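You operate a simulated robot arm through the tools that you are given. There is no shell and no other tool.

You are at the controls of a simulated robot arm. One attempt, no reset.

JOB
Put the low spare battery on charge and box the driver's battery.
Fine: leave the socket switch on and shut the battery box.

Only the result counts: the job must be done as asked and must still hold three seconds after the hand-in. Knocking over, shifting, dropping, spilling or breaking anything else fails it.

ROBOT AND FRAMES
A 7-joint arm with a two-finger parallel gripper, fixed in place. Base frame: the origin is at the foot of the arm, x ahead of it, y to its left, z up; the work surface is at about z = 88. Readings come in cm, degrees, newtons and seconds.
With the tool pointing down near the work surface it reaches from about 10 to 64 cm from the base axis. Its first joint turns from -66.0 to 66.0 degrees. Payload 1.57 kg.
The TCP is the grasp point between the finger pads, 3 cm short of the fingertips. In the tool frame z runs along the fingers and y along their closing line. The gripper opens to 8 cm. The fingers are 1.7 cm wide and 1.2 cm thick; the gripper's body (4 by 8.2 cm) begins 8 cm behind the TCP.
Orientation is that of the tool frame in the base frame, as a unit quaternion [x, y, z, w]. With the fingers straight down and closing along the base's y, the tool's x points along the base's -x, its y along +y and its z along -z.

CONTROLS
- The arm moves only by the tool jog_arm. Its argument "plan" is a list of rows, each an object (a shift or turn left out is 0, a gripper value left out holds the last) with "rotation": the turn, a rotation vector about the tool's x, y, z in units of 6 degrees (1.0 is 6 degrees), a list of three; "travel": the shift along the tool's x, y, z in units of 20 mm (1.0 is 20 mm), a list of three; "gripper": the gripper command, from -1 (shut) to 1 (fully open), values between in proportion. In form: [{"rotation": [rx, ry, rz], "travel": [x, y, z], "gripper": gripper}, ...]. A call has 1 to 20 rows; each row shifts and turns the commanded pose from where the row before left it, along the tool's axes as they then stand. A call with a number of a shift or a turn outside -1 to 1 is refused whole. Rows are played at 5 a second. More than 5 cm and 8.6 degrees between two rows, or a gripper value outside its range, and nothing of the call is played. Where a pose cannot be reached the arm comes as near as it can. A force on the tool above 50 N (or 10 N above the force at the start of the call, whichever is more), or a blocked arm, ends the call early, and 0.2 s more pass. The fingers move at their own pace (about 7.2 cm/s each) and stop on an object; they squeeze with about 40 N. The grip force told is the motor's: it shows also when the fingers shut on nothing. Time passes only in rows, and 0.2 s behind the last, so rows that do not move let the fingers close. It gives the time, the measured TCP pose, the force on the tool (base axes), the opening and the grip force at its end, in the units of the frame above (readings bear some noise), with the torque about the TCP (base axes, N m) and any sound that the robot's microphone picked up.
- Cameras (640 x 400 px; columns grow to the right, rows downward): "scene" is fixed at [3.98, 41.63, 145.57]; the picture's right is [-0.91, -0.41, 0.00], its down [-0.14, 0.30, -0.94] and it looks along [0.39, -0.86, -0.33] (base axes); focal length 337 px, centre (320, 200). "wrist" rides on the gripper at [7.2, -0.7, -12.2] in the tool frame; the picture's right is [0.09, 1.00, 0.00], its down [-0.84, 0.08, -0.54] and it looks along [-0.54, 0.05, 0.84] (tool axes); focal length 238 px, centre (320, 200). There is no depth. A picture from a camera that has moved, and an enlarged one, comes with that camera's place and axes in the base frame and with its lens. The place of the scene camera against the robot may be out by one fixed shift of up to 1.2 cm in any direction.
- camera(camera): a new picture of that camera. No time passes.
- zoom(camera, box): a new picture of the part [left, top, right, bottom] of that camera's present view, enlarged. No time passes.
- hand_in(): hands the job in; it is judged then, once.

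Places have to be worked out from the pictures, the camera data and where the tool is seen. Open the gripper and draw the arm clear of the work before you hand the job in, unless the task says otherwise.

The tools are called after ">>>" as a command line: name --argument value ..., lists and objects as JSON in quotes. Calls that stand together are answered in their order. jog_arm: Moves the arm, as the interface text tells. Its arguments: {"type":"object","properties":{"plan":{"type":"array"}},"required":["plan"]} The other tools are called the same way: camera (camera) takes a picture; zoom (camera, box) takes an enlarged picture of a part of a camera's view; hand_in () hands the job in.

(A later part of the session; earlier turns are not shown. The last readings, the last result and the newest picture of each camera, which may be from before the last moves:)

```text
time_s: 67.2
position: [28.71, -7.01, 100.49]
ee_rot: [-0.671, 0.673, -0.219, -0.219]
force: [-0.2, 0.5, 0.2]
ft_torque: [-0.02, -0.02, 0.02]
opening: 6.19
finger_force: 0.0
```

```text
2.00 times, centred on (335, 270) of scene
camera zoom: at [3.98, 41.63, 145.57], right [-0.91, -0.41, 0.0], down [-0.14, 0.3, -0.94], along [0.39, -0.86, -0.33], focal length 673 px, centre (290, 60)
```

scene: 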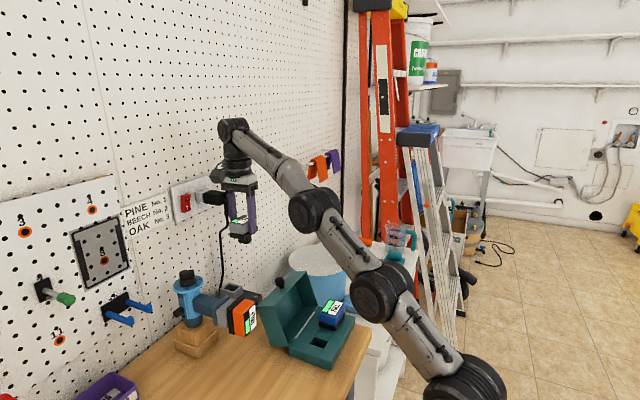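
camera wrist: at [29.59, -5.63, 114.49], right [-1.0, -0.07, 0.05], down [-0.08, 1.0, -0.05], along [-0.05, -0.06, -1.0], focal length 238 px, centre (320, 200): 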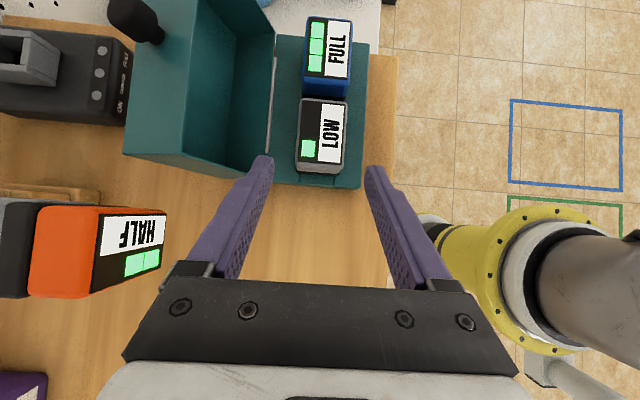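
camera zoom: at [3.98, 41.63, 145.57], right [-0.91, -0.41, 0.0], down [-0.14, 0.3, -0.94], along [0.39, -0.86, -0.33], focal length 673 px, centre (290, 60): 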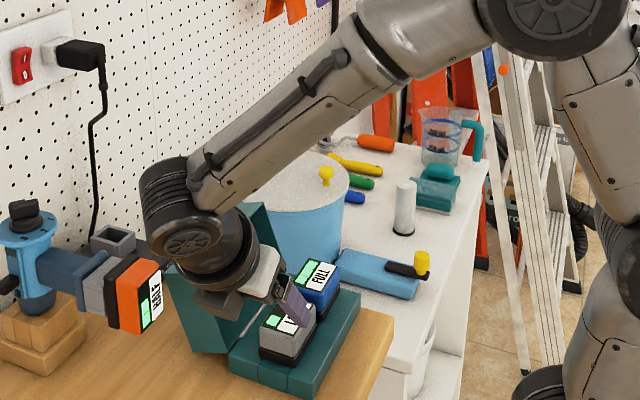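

With this tilt the camera looks straight down, ideal for measuring. I zoom on LOW to fix its position.

>>> zoom --camera "wrist" --box '[270, 10, 370, 195]'

>>> zoom --camera "wrist" --box '[0, 0, 200, 310]'

```text
2.16 times, centred on (320, 102) of wrist
camera zoom: at [29.59, -5.63, 114.49], right [-1.0, -0.07, 0.05], down [-0.08, 1.0, -0.05], along [-0.05, -0.06, -1.0], focal length 515 px, centre (320, 411)
```

zoom: 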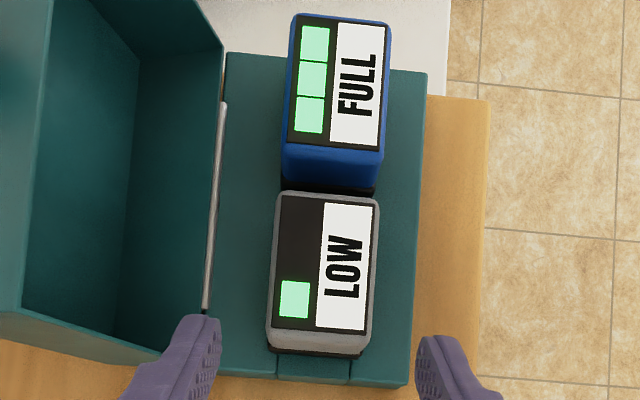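

```text
1.29 times, centred on (100, 155) of wrist
camera zoom: at [29.59, -5.63, 114.49], right [-1.0, -0.07, 0.05], down [-0.08, 1.0, -0.05], along [-0.05, -0.06, -1.0], focal length 308 px, centre (604, 258)
```

zoom: 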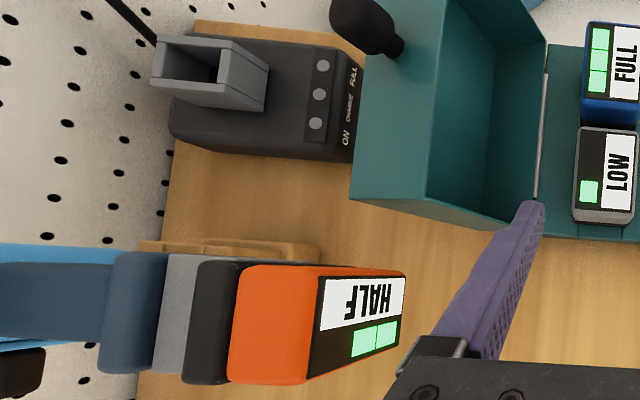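

LOW measures at about (28.85, −12.65). I advance 8 cm along the tool axis to straddle it.

>>> jog_arm --plan '[{"travel": [0, -0.05, 1]}, {"travel": [0, 0, 1]}, {"travel": [0, 0, 0.8]}, {"travel": [0, 0, 0.7]}, {"travel": [0, 0, 0.5]}]'

>>> camera --camera "wrist"

>>> zoom --camera "scene" --box '[280, 260, 390, 370]'

```text
time_s: 68.4
position: [28.91, -11.8, 93.97]
ee_rot: [-0.672, 0.673, -0.219, -0.218]
force: [0.1, -0.1, -0.3]
ft_torque: [-0.01, 0.02, 0.03]
opening: 6.19
finger_force: 0.0
```

```text
taken
camera wrist: at [29.69, -10.42, 107.97], right [-1.0, -0.07, 0.05], down [-0.08, 1.0, -0.05], along [-0.05, -0.06, -1.0], focal length 238 px, centre (320, 200)
```

wrist: 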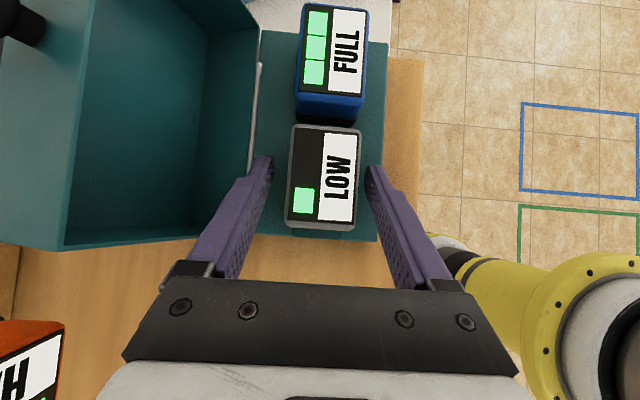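

```text
3.64 times, centred on (335, 315) of scene
camera zoom: at [3.98, 41.63, 145.57], right [-0.91, -0.42, 0.0], down [-0.14, 0.3, -0.94], along [0.39, -0.86, -0.33], focal length 1224 px, centre (266, -218)
```

zoom: 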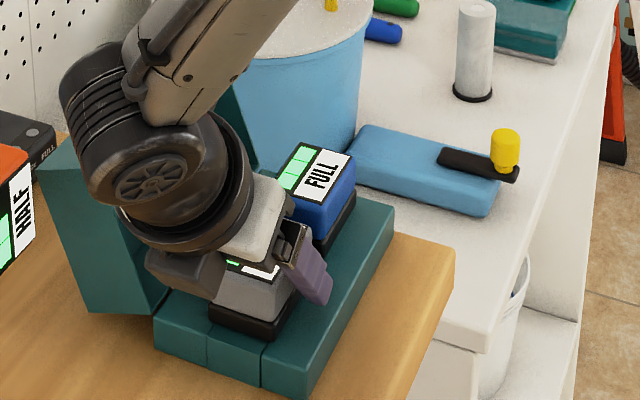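

Fingers straddle LOW at its middle. I close the grip.

>>> jog_arm --plan '[{"gripper": 0.2}, {"gripper": -1}, {"gripper": -1}, {"gripper": -1}]'

>>> zoom --camera "wrist" --box '[240, 100, 400, 250]'

```text
time_s: 69.4
position: [29.02, -11.87, 94.01]
ee_rot: [-0.672, 0.673, -0.219, -0.219]
force: [0.1, -0.9, 0.7]
ft_torque: [0.02, -0.01, 0.02]
opening: 4.36
finger_force: 40.1
```

```text
2.67 times, centred on (320, 175) of wrist
camera zoom: at [29.69, -10.41, 107.99], right [-1.0, -0.07, 0.05], down [-0.08, 1.0, -0.05], along [-0.05, -0.06, -1.0], focal length 636 px, centre (320, 267)
```

zoom: 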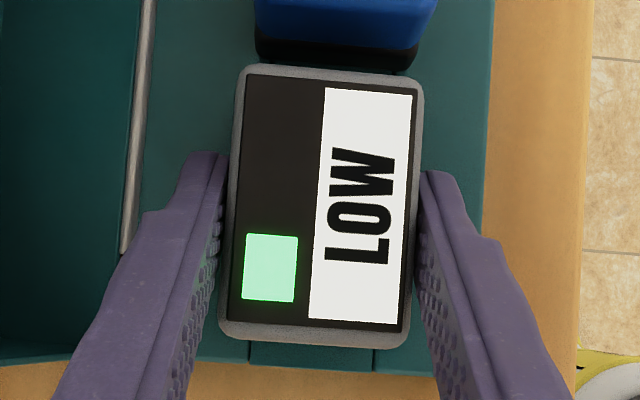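

Solid grip (4.36 cm). I lift straight up 16 cm and confirm.

>>> jog_arm --plan '[{"travel": [0.2, 0, -0.275]}, {"travel": [0.3, 0, -0.41]}, {"travel": [0.588, 0, -0.809]}, {"travel": [0.588, 0, -0.809]}, {"travel": [0.588, 0, -0.809]}, {"travel": [0.588, 0, -0.809]}, {"travel": [0.588, 0, -0.809]}, {"travel": [0.588, 0, -0.809]}, {"travel": [0.588, 0, -0.809]}]'

>>> camera --camera "wrist"

>>> camera --camera "scene"

```text
time_s: 71.4
position: [28.79, -11.73, 109.88]
ee_rot: [-0.672, 0.673, -0.219, -0.218]
force: [0.2, -0.5, -1.8]
ft_torque: [0.04, -0.02, -0.01]
opening: 4.34
finger_force: 39.7
```

```text
taken
camera wrist: at [29.54, -10.4, 123.79], right [-1.0, -0.07, 0.05], down [-0.08, 1.0, -0.05], along [-0.05, -0.06, -1.0], focal length 238 px, centre (320, 200)
```

wrist: 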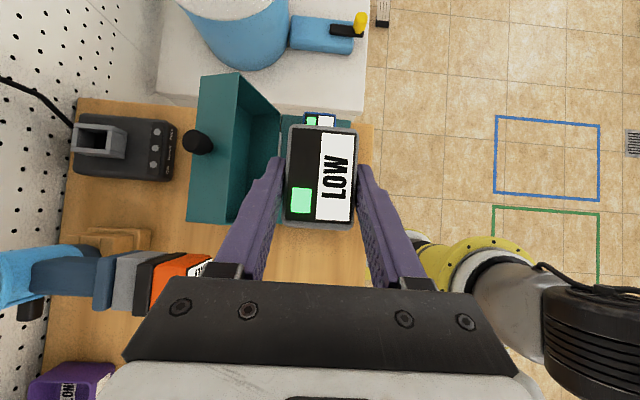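

```text
taken
```

scene: 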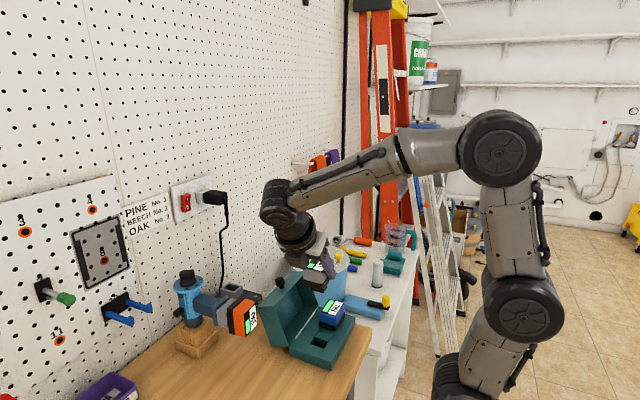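

LOW is held. For an accurate transfer I measure both pockets from the same camera geometry: first the box pocket, from an offset of (−8, +4) cm.

>>> jog_arm --plan '[{"travel": [-0.4045, 1, -0.294]}, {"travel": [-0.4045, 1, -0.294]}, {"travel": [-0.4045, 1, -0.294]}, {"travel": [-0.4045, 1, -0.294]}, {}]'

>>> zoom --camera "wrist" --box '[220, 100, 320, 170]'

>>> camera --camera "wrist"

```text
time_s: 72.6
position: [20.93, -7.72, 109.8]
ee_rot: [0.673, -0.672, 0.219, 0.218]
force: [0.8, 0.8, -1.5]
ft_torque: [0.03, 0.01, 0.02]
opening: 4.35
finger_force: 40.7
```

```text
5.71 times, centred on (270, 135) of wrist
camera zoom: at [21.59, -6.37, 123.74], right [-1.0, -0.07, 0.05], down [-0.08, 1.0, -0.05], along [-0.05, -0.06, -1.0], focal length 1362 px, centre (606, 571)
```

zoom: 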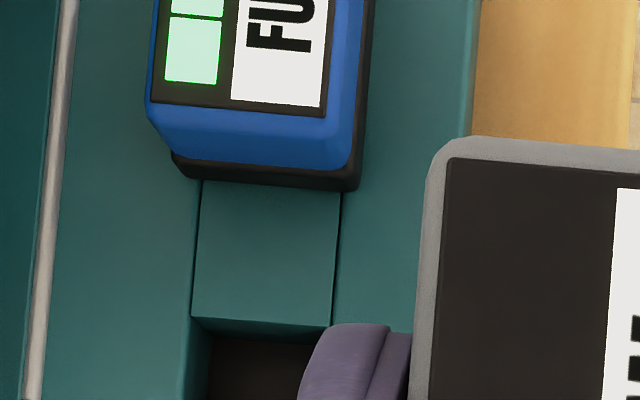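

```text
taken
camera wrist: at [21.59, -6.37, 123.74], right [-1.0, -0.07, 0.05], down [-0.08, 1.0, -0.05], along [-0.05, -0.06, -1.0], focal length 238 px, centre (320, 200)
```

wrist: 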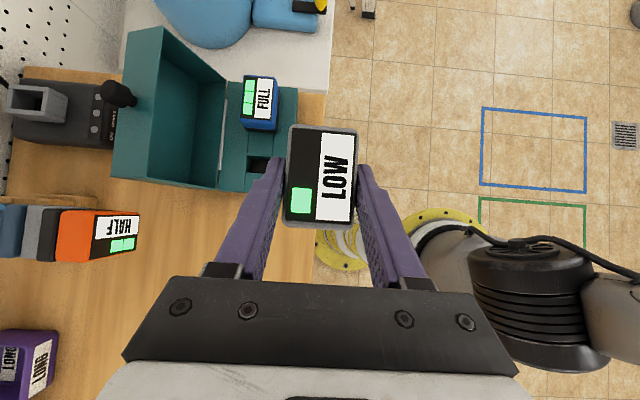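

>>> jog_arm --plan '[{"travel": [-0.607, 0, -0.441]}, {"travel": [-0.607, 0, -0.441]}, {}]'

>>> zoom --camera "wrist" --box '[220, 90, 320, 160]'

```text
time_s: 73.4
position: [20.97, -4.78, 109.92]
ee_rot: [-0.672, 0.673, -0.219, -0.218]
force: [0.4, -0.9, -2.5]
ft_torque: [0.01, 0.03, 0.02]
opening: 4.37
finger_force: 39.5
```

```text
5.71 times, centred on (270, 125) of wrist
camera zoom: at [21.61, -3.37, 123.77], right [-1.0, -0.07, 0.05], down [-0.08, 1.0, -0.05], along [-0.05, -0.06, -1.0], focal length 1362 px, centre (606, 629)
```

zoom: 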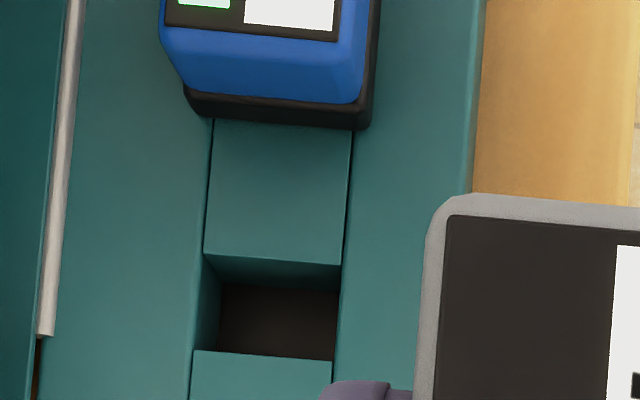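

The box pocket centre sits at a known image point from here. Now I move by exactly (+27.3, −4.95, +3.39) cm to see the charger pocket from the equivalent spot.

>>> jog_arm --plan '[{"travel": [0.214, -0.975, 0.006]}, {"travel": [0.214, -0.975, 0.006]}, {"travel": [0.214, -0.975, 0.006]}, {"travel": [0.214, -0.975, 0.006]}, {"travel": [0.214, -0.975, 0.006]}, {"travel": [0.214, -0.975, 0.006]}, {"travel": [0.214, -0.975, 0.006]}, {"travel": [0.214, -0.975, 0.006]}, {"travel": [0.214, -0.975, 0.006]}, {"travel": [0.214, -0.975, 0.006]}, {"travel": [0.214, -0.975, 0.006]}, {"travel": [0.214, -0.975, 0.006]}, {"travel": [0.214, -0.975, 0.006]}, {"travel": [0.214, -0.975, 0.006]}, {}]'

>>> zoom --camera "wrist" --box '[220, 90, 320, 160]'

>>> camera --camera "wrist"

>>> camera --camera "scene"

```text
time_s: 76.6
position: [48.21, -9.73, 113.25]
ee_rot: [-0.672, 0.673, -0.22, -0.218]
force: [-0.5, 0.0, -3.4]
ft_torque: [-0.01, -0.01, -0.01]
opening: 4.34
finger_force: 40.8
```

```text
5.71 times, centred on (270, 125) of wrist
camera zoom: at [48.9, -8.41, 127.16], right [-1.0, -0.07, 0.05], down [-0.08, 1.0, -0.05], along [-0.05, -0.06, -1.0], focal length 1362 px, centre (606, 629)
```

zoom: 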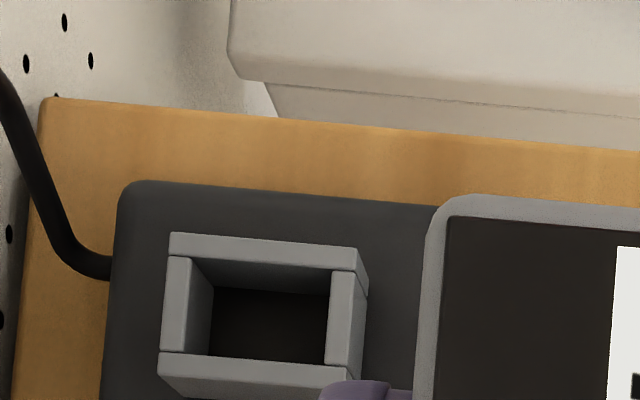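

```text
taken
camera wrist: at [48.9, -8.41, 127.16], right [-1.0, -0.07, 0.05], down [-0.08, 1.0, -0.05], along [-0.05, -0.06, -1.0], focal length 238 px, centre (320, 200)
```

wrist: 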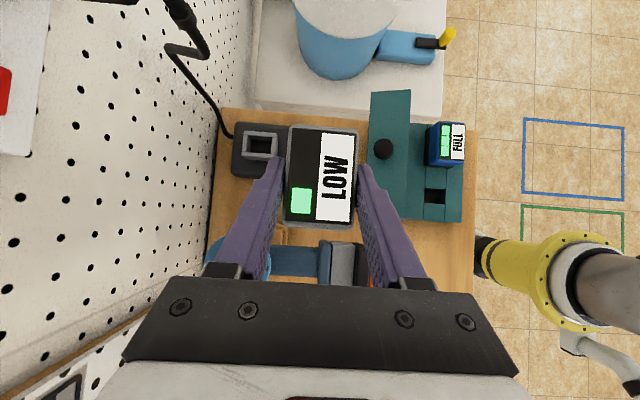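

```text
taken
```

scene: 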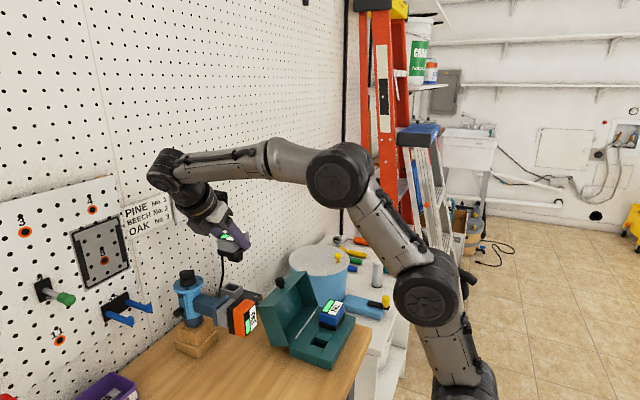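

Comparing the two views, the pocket-to-pocket shift is (27.53, −4.84). I now move over to y for the charger, descend to just above rim height on its near side (x≈50, clear of plug and lid), and look.

>>> jog_arm --plan '[{"travel": [0.4772, -0.225, 0.8102]}, {"travel": [0.4772, -0.225, 0.8102]}, {"travel": [0.4772, -0.225, 0.8102]}, {"travel": [0.4772, -0.225, 0.8102]}, {"travel": [-0.5907, 0, 0.8131]}, {"travel": [-0.5907, 0, 0.8131]}, {"travel": [-0.5907, 0, 0.8131]}, {"travel": [-0.5907, 0, 0.8131]}, {"travel": [-0.5907, 0, 0.8131]}, {}]'

>>> camera --camera "wrist"

>>> zoom --camera "scene" --box '[150, 160, 330, 340]'

```text
time_s: 78.8
position: [50.02, -16.66, 100.17]
ee_rot: [-0.672, 0.673, -0.219, -0.218]
force: [0.5, -0.1, -2.4]
ft_torque: [0.06, 0.02, 0.01]
opening: 4.35
finger_force: 40.2
```

```text
taken
camera wrist: at [50.69, -15.2, 114.08], right [-1.0, -0.07, 0.05], down [-0.08, 1.0, -0.05], along [-0.05, -0.06, -1.0], focal length 238 px, centre (320, 200)
```

wrist: 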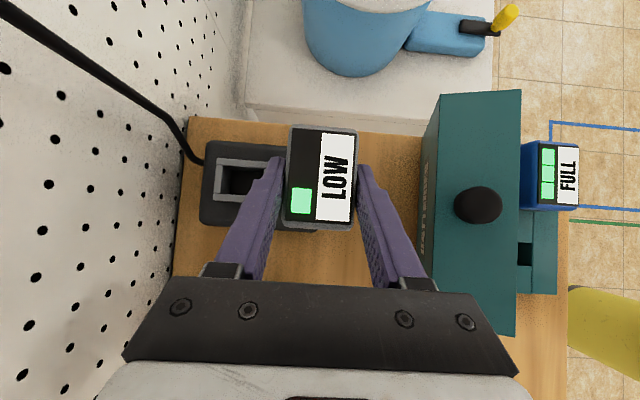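

```text
2.22 times, centred on (240, 250) of scene
camera zoom: at [3.98, 41.63, 145.57], right [-0.91, -0.41, 0.0], down [-0.14, 0.3, -0.94], along [0.39, -0.86, -0.33], focal length 748 px, centre (498, 89)
```

zoom: 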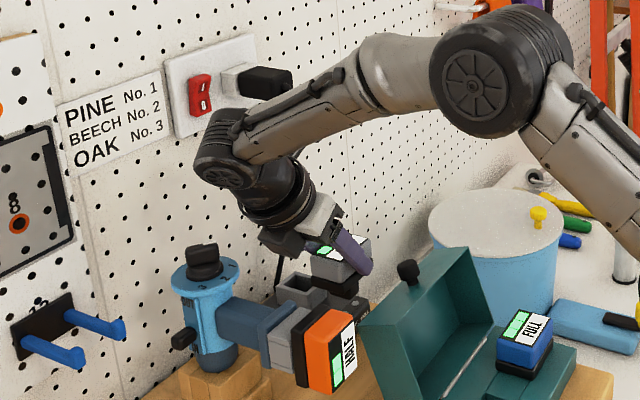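

Everything is clear here; the pocket is straight ahead in +x. I slide +x slowly, halfway first, watching the wrist housing, plug and cord.

>>> jog_arm --plan '[{"travel": [0, -0.4, 0]}, {"travel": [0, -0.4, 0]}, {"travel": [0, -0.4, 0]}, {"travel": [0, -0.4, 0]}, {"travel": [0, -0.4, 0]}]'

>>> camera --camera "wrist"

>>> zoom --camera "scene" --box '[150, 160, 330, 340]'

```text
time_s: 80.0
position: [53.85, -16.59, 100.05]
ee_rot: [-0.672, 0.673, -0.218, -0.22]
force: [-0.9, 0.6, -2.3]
ft_torque: [0.03, -0.03, 0.03]
opening: 4.32
finger_force: 40.5
```

```text
taken
camera wrist: at [54.67, -15.19, 114.07], right [-1.0, -0.07, 0.05], down [-0.08, 1.0, -0.05], along [-0.05, -0.06, -1.0], focal length 238 px, centre (320, 200)
```

wrist: 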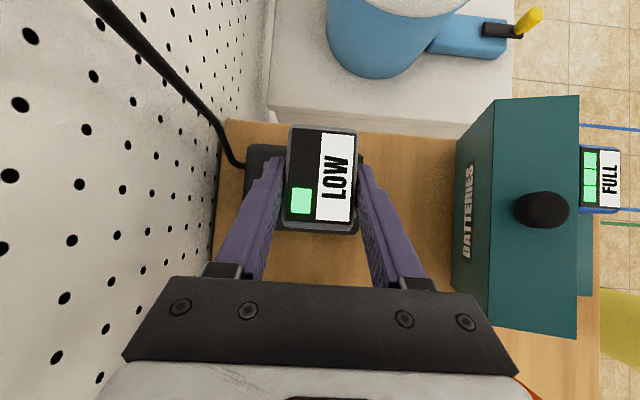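

```text
2.22 times, centred on (240, 250) of scene
camera zoom: at [3.98, 41.63, 145.57], right [-0.91, -0.41, 0.0], down [-0.14, 0.3, -0.94], along [0.39, -0.86, -0.33], focal length 748 px, centre (498, 89)
```

zoom: 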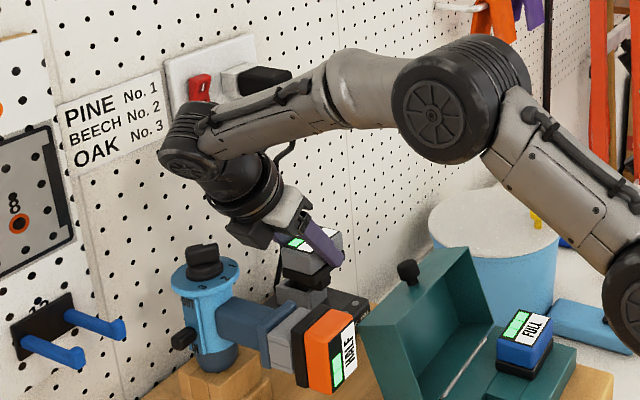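

>>> jog_arm --plan '[{"travel": [0, -0.4, 0]}, {"travel": [0, -0.4, 0]}, {"travel": [0, -0.4125, 0]}, {}]'

>>> camera --camera "wrist"

>>> zoom --camera "scene" --box '[180, 230, 280, 330]'

>>> zoom --camera "scene" --box '[150, 160, 330, 340]'

```text
time_s: 81.0
position: [56.43, -16.62, 100.17]
ee_rot: [-0.672, 0.673, -0.219, -0.219]
force: [0.2, 0.4, -3.1]
ft_torque: [0.04, -0.01, -0.01]
opening: 4.38
finger_force: 39.6
```

```text
taken
camera wrist: at [57.13, -15.22, 114.08], right [-1.0, -0.07, 0.05], down [-0.08, 1.0, -0.05], along [-0.05, -0.06, -1.0], focal length 238 px, centre (320, 200)
```

wrist: 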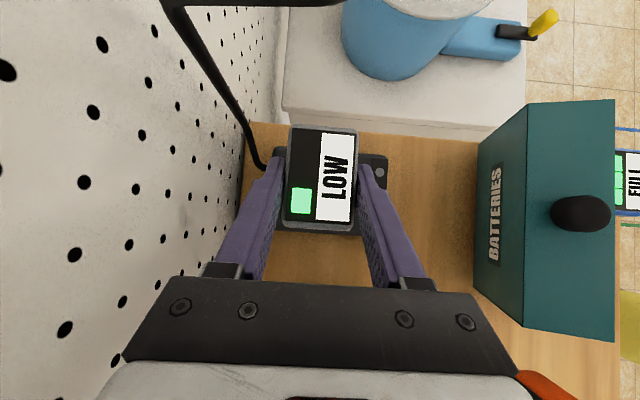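

```text
4.00 times, centred on (230, 280) of scene
camera zoom: at [3.98, 41.63, 145.57], right [-0.91, -0.42, 0.0], down [-0.14, 0.3, -0.94], along [0.39, -0.86, -0.33], focal length 1346 px, centre (680, -120)
```

zoom: 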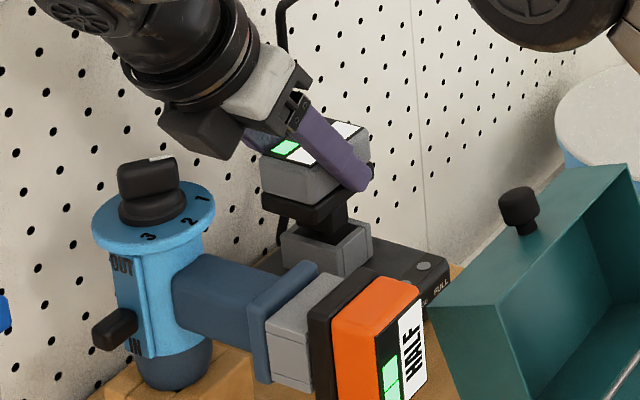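

```text
2.22 times, centred on (240, 250) of scene
camera zoom: at [3.98, 41.63, 145.57], right [-0.91, -0.42, 0.0], down [-0.14, 0.3, -0.94], along [0.39, -0.86, -0.33], focal length 748 px, centre (498, 89)
```

zoom: 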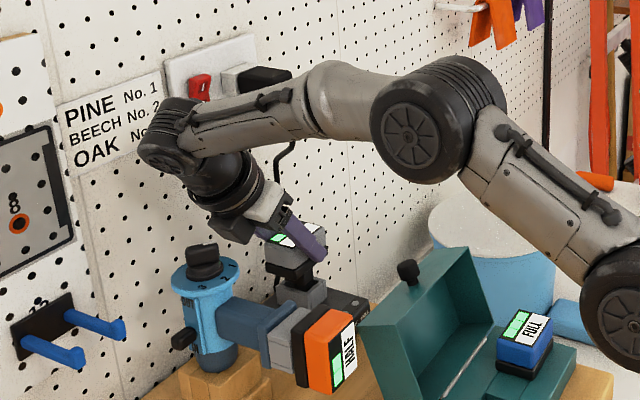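

The battery is poised over the pocket. I lower 1.6 cm in small steps and check forces for tongue entry.

>>> jog_arm --plan '[{"travel": [-0.1176, 0, 0.1618]}, {"travel": [-0.1176, 0, 0.1618]}, {"travel": [-0.1176, 0, 0.1618]}, {"travel": [-0.1176, 0, 0.1618]}]'

>>> zoom --camera "scene" --box '[200, 240, 270, 310]'

```text
time_s: 82.0
position: [56.33, -16.51, 98.62]
ee_rot: [-0.672, 0.673, -0.219, -0.218]
force: [0.1, 0.6, -1.4]
ft_torque: [0.01, 0.0, 0.01]
opening: 4.34
finger_force: 40.3
```

```text
5.71 times, centred on (235, 275) of scene
camera zoom: at [3.98, 41.63, 145.57], right [-0.91, -0.42, 0.0], down [-0.14, 0.3, -0.94], along [0.39, -0.86, -0.33], focal length 1924 px, centre (806, -229)
```

zoom: 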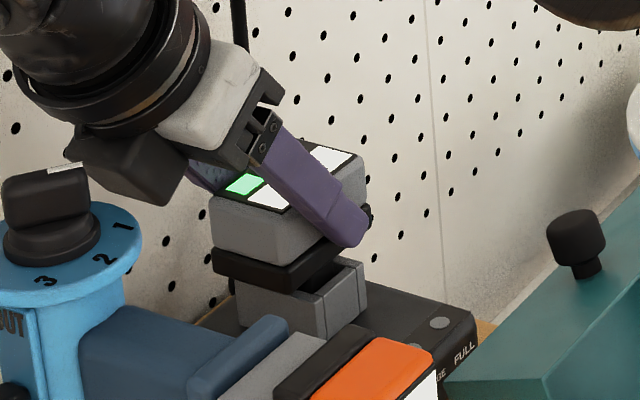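

No contact force and the plate is nearing the rim. I continue down in smaller steps.

>>> jog_arm --plan '[{"travel": [-0.0882, 0, 0.1214]}, {"travel": [-0.0882, 0, 0.1214]}, {"travel": [-0.0588, 0, 0.0809]}]'

>>> zoom --camera "scene" --box '[200, 240, 270, 310]'

```text
time_s: 82.8
position: [56.43, -16.58, 97.77]
ee_rot: [-0.672, 0.673, -0.219, -0.218]
force: [-0.2, 0.1, -1.5]
ft_torque: [0.01, -0.01, 0.02]
opening: 4.37
finger_force: 39.6
```

```text
5.71 times, centred on (235, 275) of scene
camera zoom: at [3.98, 41.63, 145.57], right [-0.91, -0.41, 0.0], down [-0.14, 0.3, -0.94], along [0.39, -0.86, -0.33], focal length 1924 px, centre (806, -229)
```

zoom: 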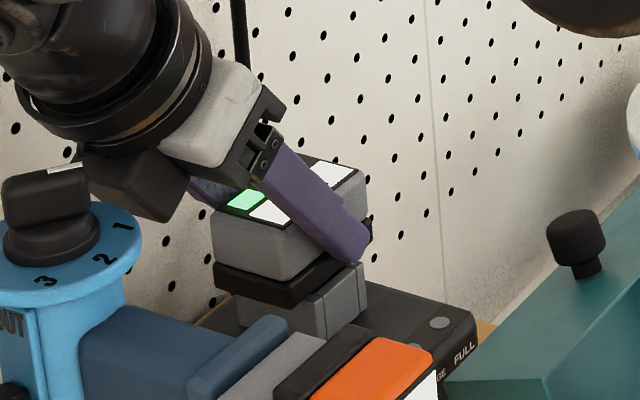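

>>> jog_arm --plan '[{"travel": [-0.0588, 0, 0.0809]}, {"travel": [-0.0588, 0, 0.0809]}]'

>>> zoom --camera "scene" --box '[200, 240, 270, 310]'

```text
time_s: 83.4
position: [56.31, -16.6, 97.59]
ee_rot: [-0.671, 0.673, -0.219, -0.22]
force: [-9.3, -0.7, 8.2]
ft_torque: [0.58, 0.81, 0.15]
opening: 4.37
finger_force: 39.9
```

```text
5.71 times, centred on (235, 275) of scene
camera zoom: at [3.94, 41.63, 145.57], right [-0.91, -0.41, 0.0], down [-0.14, 0.3, -0.94], along [0.39, -0.86, -0.33], focal length 1924 px, centre (806, -229)
```

zoom: 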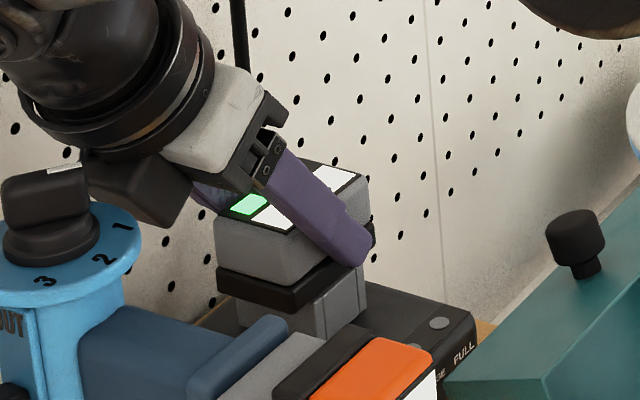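

Contact is felt now (about 10 N up, 9 N in −x). I zoom in tightly to see whether the plate is seated on the pocket rim.

>>> zoom --camera "scene" --box '[217, 262, 247, 300]'

>>> camera --camera "wrist"

>>> zoom --camera "wrist" --box '[240, 110, 400, 250]'

```text
10.53 times, centred on (232, 281) of scene
camera zoom: at [3.94, 41.63, 145.57], right [-0.91, -0.41, 0.0], down [-0.14, 0.3, -0.94], along [0.39, -0.86, -0.33], focal length 3543 px, centre (1246, -653)
```

zoom: 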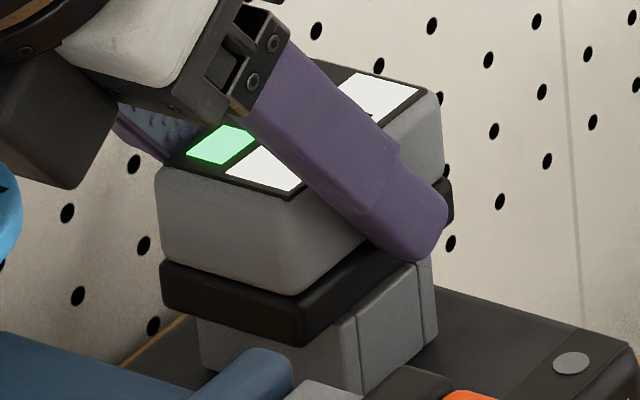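

```text
taken
camera wrist: at [57.03, -15.27, 111.5], right [-1.0, -0.07, 0.05], down [-0.07, 1.0, -0.05], along [-0.05, -0.06, -1.0], focal length 238 px, centre (320, 200)
```

wrist: 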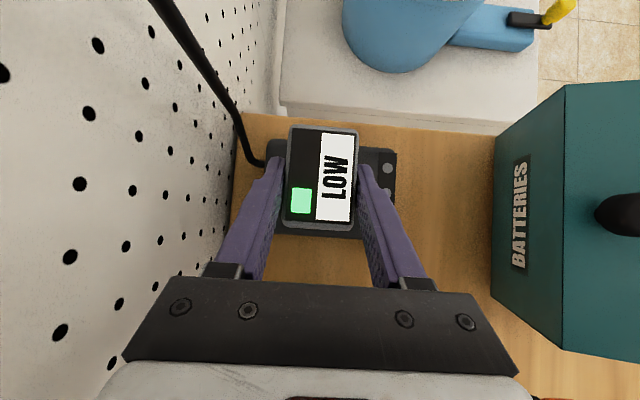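

```text
2.86 times, centred on (320, 180) of wrist
camera zoom: at [57.03, -15.27, 111.5], right [-1.0, -0.07, 0.05], down [-0.07, 1.0, -0.05], along [-0.05, -0.06, -1.0], focal length 681 px, centre (320, 257)
```

zoom: 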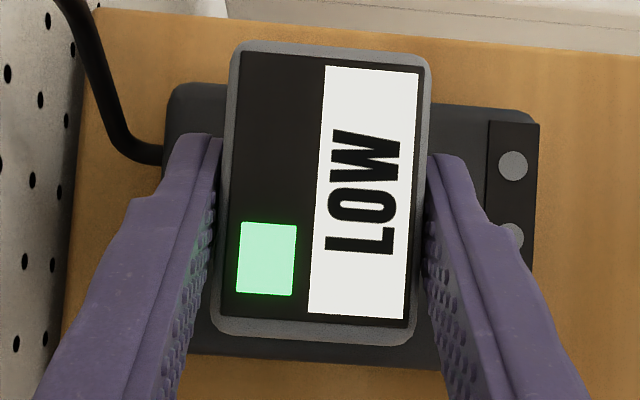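

The plate sits flush on the pocket rim. I relieve the side load slightly, open the fingers a little and check that the battery stays seated.

>>> jog_arm --plan '[{"travel": [0.03, 0.04, -0.04]}, {"gripper": 0.3}, {"gripper": 0.4}, {"gripper": 0.4}]'

>>> zoom --camera "scene" --box '[217, 262, 247, 300]'

>>> zoom --camera "wrist" --box '[220, 110, 420, 250]'

```text
time_s: 84.4
position: [56.21, -16.63, 97.51]
ee_rot: [-0.672, 0.673, -0.218, -0.218]
force: [0.2, -0.7, -0.3]
ft_torque: [0.01, -0.02, -0.03]
opening: 5.59
finger_force: 0.0
```

```text
10.53 times, centred on (232, 281) of scene
camera zoom: at [3.98, 41.63, 145.57], right [-0.91, -0.42, 0.0], down [-0.14, 0.3, -0.94], along [0.39, -0.86, -0.33], focal length 3543 px, centre (1246, -653)
```

zoom: 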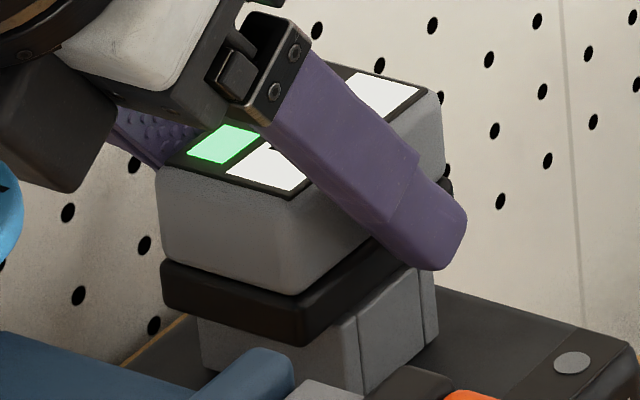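

```text
2.86 times, centred on (320, 180) of wrist
camera zoom: at [57.03, -15.21, 111.43], right [-1.0, -0.07, 0.05], down [-0.08, 1.0, -0.05], along [-0.05, -0.06, -1.0], focal length 681 px, centre (320, 257)
```

zoom: 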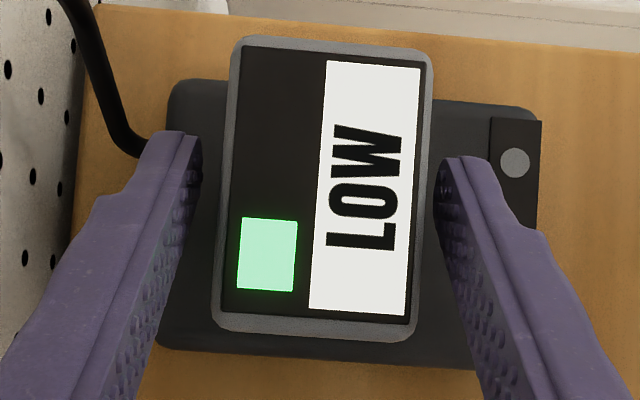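

LOW stays seated on the charger with the fingers open. I retreat: up first, then up-and-+y, then back in −x.

>>> jog_arm --plan '[{"travel": [0.265, 0, -0.364]}, {"travel": [0.265, 0, -0.364]}, {"travel": [-0.11, 0, -0.7]}, {"travel": [-0.11, 0, -0.7]}, {"travel": [0, 0.8, 0]}, {"travel": [0, 1, 0]}, {"travel": [0, 1, 0]}, {"travel": [0, 1, 0]}]'

>>> camera --camera "wrist"

>>> zoom --camera "scene" --box '[150, 160, 330, 340]'

```text
time_s: 86.2
position: [48.67, -14.65, 101.29]
ee_rot: [-0.671, 0.674, -0.218, -0.219]
force: [0.6, -0.8, -0.4]
ft_torque: [0.01, -0.01, 0.0]
opening: 5.6
finger_force: 0.0
```

```text
taken
camera wrist: at [49.4, -13.24, 115.25], right [-1.0, -0.07, 0.05], down [-0.08, 1.0, -0.05], along [-0.05, -0.06, -1.0], focal length 238 px, centre (320, 200)
```

wrist: 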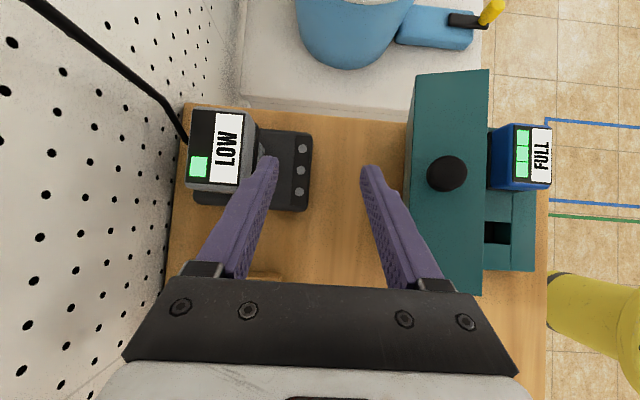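

```text
2.22 times, centred on (240, 250) of scene
camera zoom: at [3.98, 41.63, 145.57], right [-0.91, -0.42, 0.0], down [-0.14, 0.3, -0.94], along [0.39, -0.86, -0.33], focal length 748 px, centre (498, 89)
```

zoom: 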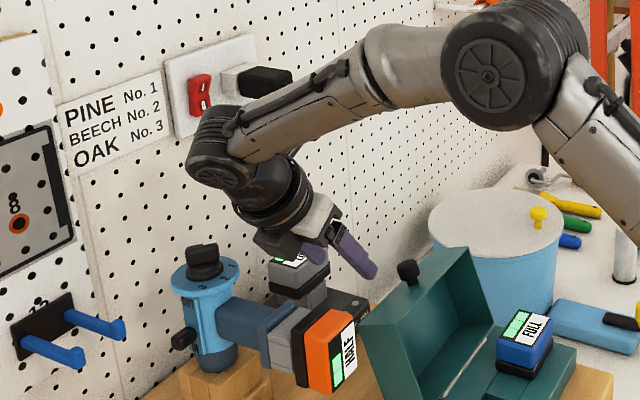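

LOW is on the charger. Now for the HALF battery: I rise, back off, and bring the tool back to vertical with neutral yaw.

>>> jog_arm --plan '[{"travel": [0.588, 0, -0.809]}, {"travel": [0.588, 0, -0.809]}, {"travel": [0.588, 0, -0.809]}, {"travel": [0.588, 0, -0.809]}, {"travel": [0.588, 0, -0.809]}, {"travel": [0.588, 0, -0.809]}, {"travel": [0.588, 0, -0.809]}, {"travel": [0, 1, 0]}, {"travel": [0, 1, 0]}, {"travel": [0, 1, 0]}, {"travel": [0, 1, 0]}, {"rotation": [0, -1, 0]}, {"rotation": [0, -1, 0]}, {"rotation": [0, -1, 0]}, {"rotation": [0, -1, 0]}, {"rotation": [0, -1, 0]}, {"rotation": [0, -1, 0]}]'

>>> jog_arm --plan '[{"rotation": [0, 0, 1]}, {"rotation": [0, 0, 1]}, {"rotation": [0, 0, 1]}, {"rotation": [0, 0, 1]}, {"rotation": [0, 0, 1]}, {"rotation": [0, 0, 1]}, {"rotation": [0, 0, 1]}, {"rotation": [0, 0, 1]}, {"rotation": [0, 0, 1]}, {"rotation": [0, 0, 1]}, {"rotation": [0, 0, 1]}, {"rotation": [0, 0, 1]}, {"rotation": [0, 0, 1]}, {"rotation": [0, 0, 1]}, {"rotation": [0, 0, 1]}]'

>>> zoom --camera "scene" --box '[150, 160, 390, 360]'

```text
time_s: 89.8
position: [40.72, -14.62, 115.26]
ee_rot: [-0.706, 0.708, 0.0, 0.001]
force: [0.8, -0.4, -0.9]
ft_torque: [0.01, -0.02, 0.05]
opening: 5.58
finger_force: 0.1
```

```text
time_s: 93.0
position: [40.74, -14.52, 115.29]
ee_rot: [0.002, 1.0, 0.0, 0.001]
force: [-0.4, 0.0, -0.8]
ft_torque: [0.01, -0.01, 0.0]
opening: 5.59
finger_force: 0.1
```

```text
2.00 times, centred on (270, 260) of scene
camera zoom: at [3.98, 41.63, 145.57], right [-0.91, -0.41, 0.0], down [-0.14, 0.3, -0.94], along [0.39, -0.86, -0.33], focal length 673 px, centre (420, 80)
```

zoom: 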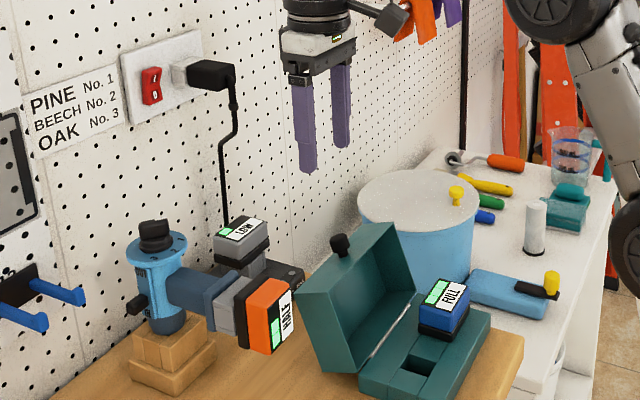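

The arm is neutral. HALF's slab centre is about (40.6, −3.1, 100). I'll grip its sides (±y) with the tool pitched 48° forward; I move in front of and above it and pitch the tool.

>>> jog_arm --plan '[{"travel": [0.603, 0.954, 0], "gripper": 0.55}, {"travel": [0.603, 0.954, 0]}, {"travel": [0.603, 0.954, 0]}, {"travel": [0.603, 0.954, 0]}, {"travel": [0.603, 0.954, 0]}, {"travel": [0.603, 0.954, 0]}, {"rotation": [0, -1, 0]}, {"rotation": [0, -1, 0]}, {"rotation": [0, -1, 0]}, {"rotation": [0, -1, 0]}, {"rotation": [0, -1, 0]}, {"rotation": [0, -1, 0]}, {"rotation": [0, -1, 0]}, {"rotation": [0, -1, 0]}, {"travel": [0.83, 0, 0.7475]}, {"travel": [0.83, 0, 0.7475]}, {"travel": [0.83, 0, 0.7475]}, {"travel": [0.83, 0, 0.7475]}, {}]'

>>> camera --camera "wrist"

>>> zoom --camera "scene" --box '[150, 160, 390, 360]'

```text
time_s: 97.0
position: [33.57, -3.12, 106.34]
ee_rot: [0.001, 0.913, 0.0, 0.407]
force: [-0.4, 0.3, -1.4]
ft_torque: [-0.01, -0.01, -0.01]
opening: 6.21
finger_force: 0.1
```

```text
taken
camera wrist: at [19.72, -3.75, 108.96], right [-0.06, 1.0, -0.07], down [0.16, 0.08, 0.98], along [0.99, 0.05, -0.16], focal length 238 px, centre (320, 200)
```

wrist: 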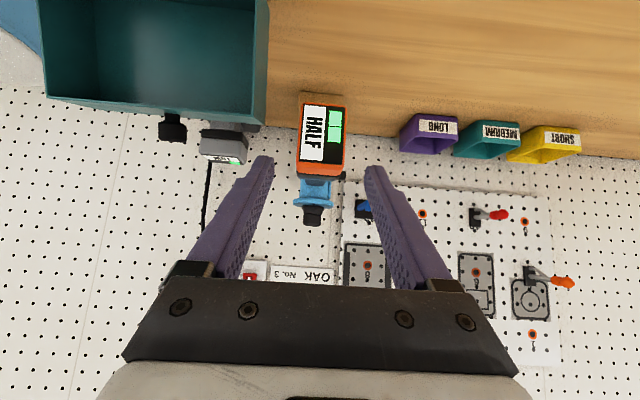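

```text
2.00 times, centred on (270, 260) of scene
camera zoom: at [3.98, 41.63, 145.57], right [-0.91, -0.41, 0.0], down [-0.14, 0.3, -0.94], along [0.39, -0.86, -0.33], focal length 673 px, centre (420, 80)
```

zoom: 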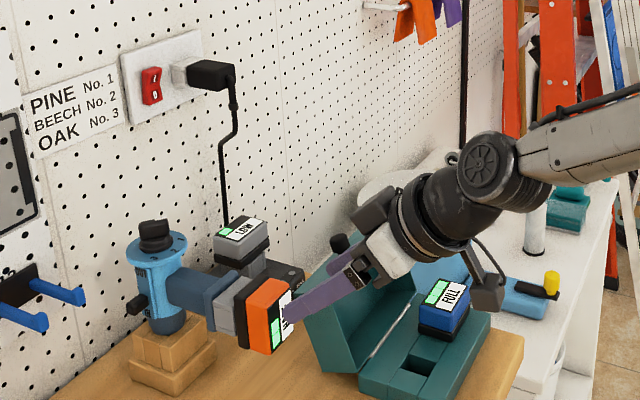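

>>> zoom --camera "wrist" --box '[270, 80, 370, 190]'

```text
3.64 times, centred on (320, 135) of wrist
camera zoom: at [19.72, -3.75, 108.96], right [-0.06, 1.0, -0.07], down [0.16, 0.08, 0.98], along [0.99, 0.05, -0.16], focal length 867 px, centre (320, 436)
```

zoom: 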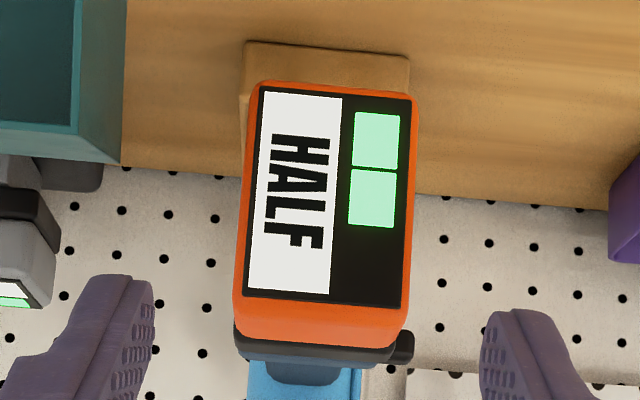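

HALF's face centre confirmed at (39.35, −3.0, 100.0). I advance along the tool axis so the fingers straddle the slab.

>>> jog_arm --plan '[{"travel": [0, 0.05, 1]}, {"travel": [0, 0, 1]}, {"travel": [0, 0, 0.8]}, {"travel": [0, 0, 0.7]}, {"travel": [0, 0, 0.46]}]'

>>> camera --camera "wrist"

>>> zoom --camera "scene" --box '[190, 240, 310, 340]'

```text
time_s: 98.2
position: [39.45, -3.07, 101.03]
ee_rot: [0.001, 0.913, -0.001, 0.408]
force: [-0.5, 0.2, 0.4]
ft_torque: [-0.02, -0.01, 0.05]
opening: 6.2
finger_force: 0.0
```

```text
taken
camera wrist: at [25.66, -3.67, 103.72], right [-0.06, 1.0, -0.07], down [0.16, 0.08, 0.98], along [0.99, 0.05, -0.16], focal length 238 px, centre (320, 200)
```

wrist: 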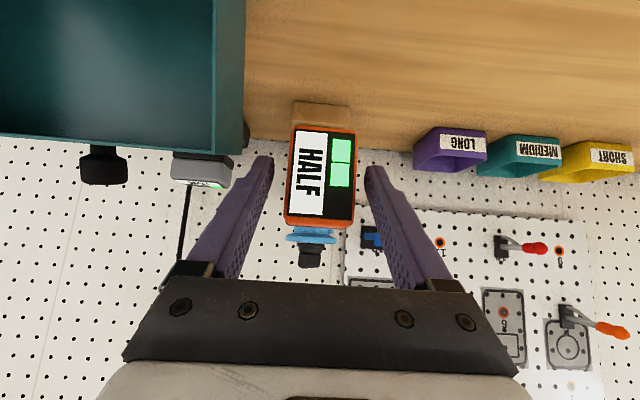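

```text
4.00 times, centred on (250, 290) of scene
camera zoom: at [3.98, 41.63, 145.57], right [-0.91, -0.41, 0.0], down [-0.14, 0.3, -0.94], along [0.39, -0.86, -0.33], focal length 1346 px, centre (600, -160)
```

zoom: 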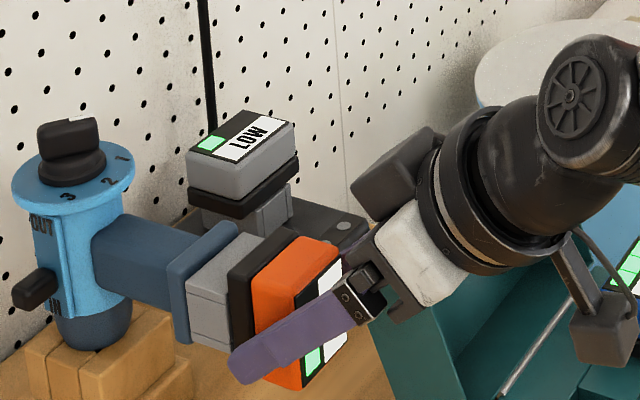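

>>> jog_arm --plan '[{"gripper": 0.2}, {"gripper": -1}, {"gripper": -1}, {"gripper": -1}]'

>>> zoom --camera "scene" --box '[190, 240, 310, 340]'

>>> zoom --camera "wrist" --box '[240, 110, 400, 250]'

```text
time_s: 99.2
position: [39.48, -3.04, 101.05]
ee_rot: [0.0, 0.914, 0.0, 0.406]
force: [5.2, 7.6, 0.5]
ft_torque: [0.14, -0.09, 0.21]
opening: 4.35
finger_force: 40.4
```

```text
4.00 times, centred on (250, 290) of scene
camera zoom: at [3.99, 41.65, 145.56], right [-0.91, -0.42, 0.0], down [-0.14, 0.3, -0.94], along [0.39, -0.86, -0.33], focal length 1346 px, centre (600, -160)
```

zoom: 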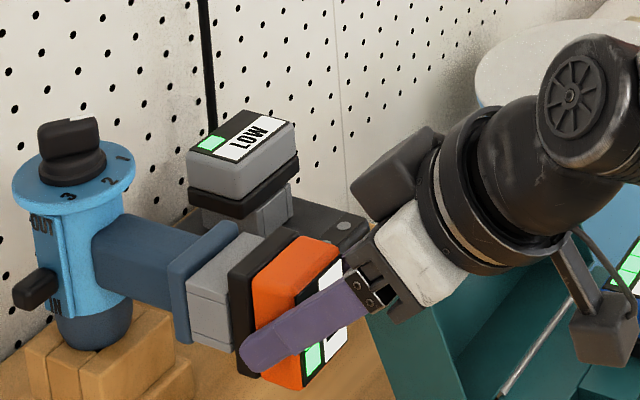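

```text
2.86 times, centred on (320, 180) of wrist
camera zoom: at [25.66, -3.63, 103.74], right [-0.06, 1.0, -0.07], down [0.16, 0.08, 0.98], along [0.99, 0.05, -0.16], focal length 681 px, centre (320, 257)
```

zoom: 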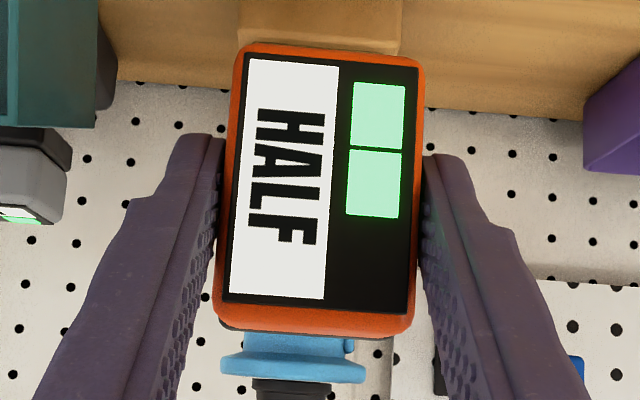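

Gripped (4.35 cm). I relieve the slight side force, then pull HALF straight out along −x in small steps.

>>> jog_arm --plan '[{"travel": [0, 0.05, 0]}, {"travel": [0.067, 0, -0.074]}, {"travel": [0.1, 0, -0.111]}, {"travel": [0.134, 0, -0.149]}]'

>>> zoom --camera "scene" --box '[190, 240, 310, 340]'

```text
time_s: 100.2
position: [38.45, -2.98, 100.99]
ee_rot: [0.001, 0.914, -0.001, 0.406]
force: [0.5, 0.6, 0.6]
ft_torque: [-0.01, 0.03, -0.01]
opening: 4.38
finger_force: 40.3
```

```text
4.00 times, centred on (250, 290) of scene
camera zoom: at [3.98, 41.63, 145.57], right [-0.91, -0.41, 0.0], down [-0.14, 0.3, -0.94], along [0.39, -0.86, -0.33], focal length 1346 px, centre (600, -160)
```

zoom: 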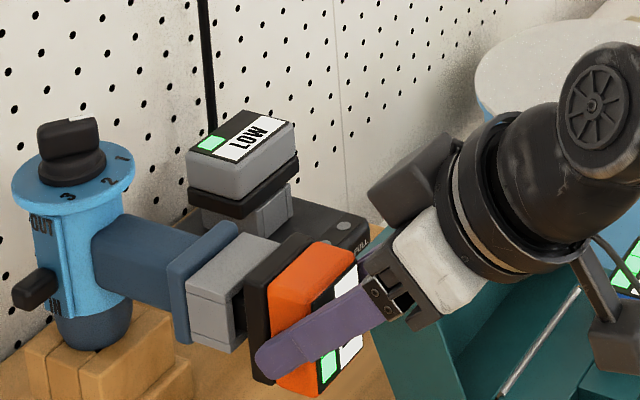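

It slides out freely; the driver hasn't moved. I continue pulling to clear the foot.

>>> jog_arm --plan '[{"travel": [0.2, 0, -0.223]}, {"travel": [0.2, 0, -0.223]}, {"travel": [0.2, 0, -0.223]}, {"travel": [0.2, 0, -0.223]}]'

>>> zoom --camera "scene" --box '[190, 240, 310, 340]'

```text
time_s: 101.2
position: [36.09, -2.96, 101.14]
ee_rot: [0.001, 0.914, 0.0, 0.407]
force: [0.2, 0.0, 0.1]
ft_torque: [-0.01, 0.06, 0.01]
opening: 4.35
finger_force: 40.4
```

```text
4.00 times, centred on (250, 290) of scene
camera zoom: at [3.98, 41.63, 145.57], right [-0.91, -0.42, 0.0], down [-0.14, 0.3, -0.94], along [0.39, -0.86, -0.33], focal length 1346 px, centre (600, -160)
```

zoom: 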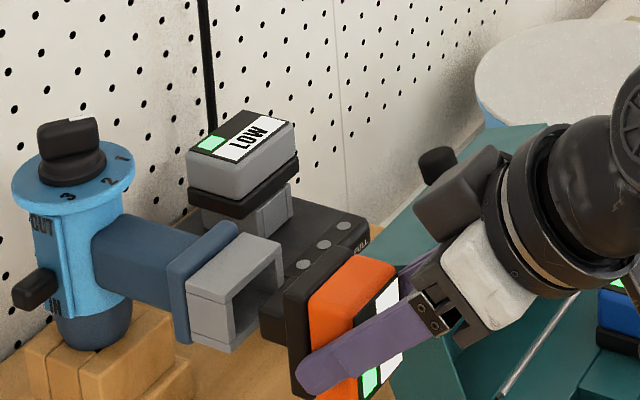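

HALF is fully out of the driver's foot. I raise it 12 cm, then rotate it so the tongue points down (a 120° turn about one axis).

>>> jog_arm --plan '[{"travel": [-0.5, 0, -0.95]}, {"travel": [-0.743, 0, -0.669]}, {"travel": [-0.743, 0, -0.669]}, {"travel": [-0.743, 0, -0.669]}, {"travel": [-0.743, 0, -0.669]}, {"travel": [-0.743, 0, -0.669]}, {"travel": [-0.743, 0, -0.669]}]'

>>> jog_arm --plan '[{"rotation": [0.0427, 0.577, 0.815]}, {"rotation": [0.0427, 0.577, 0.815]}, {"rotation": [0.0427, 0.577, 0.815]}, {"rotation": [0.0427, 0.577, 0.815]}, {"rotation": [0.0427, 0.577, 0.815]}, {"rotation": [0.0427, 0.577, 0.815]}, {"rotation": [0.0427, 0.577, 0.815]}, {"rotation": [0.0427, 0.577, 0.815]}, {"rotation": [0.0427, 0.577, 0.815]}, {"rotation": [0.0427, 0.577, 0.815]}]'

>>> camera --camera "scene"

```text
time_s: 102.8
position: [35.42, -2.86, 115.06]
ee_rot: [0.0, 0.914, 0.0, 0.407]
force: [0.1, 0.0, -3.1]
ft_torque: [-0.01, 0.04, -0.01]
opening: 4.34
finger_force: 40.0
```

```text
time_s: 105.0
position: [35.2, -2.92, 115.22]
ee_rot: [0.383, 0.908, 0.147, 0.09]
force: [0.0, 0.4, -1.8]
ft_torque: [-0.01, 0.02, 0.02]
opening: 4.38
finger_force: 39.9
```

```text
taken
```

scene: 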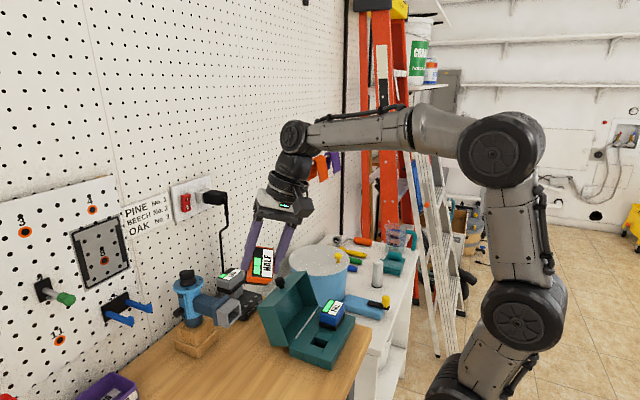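

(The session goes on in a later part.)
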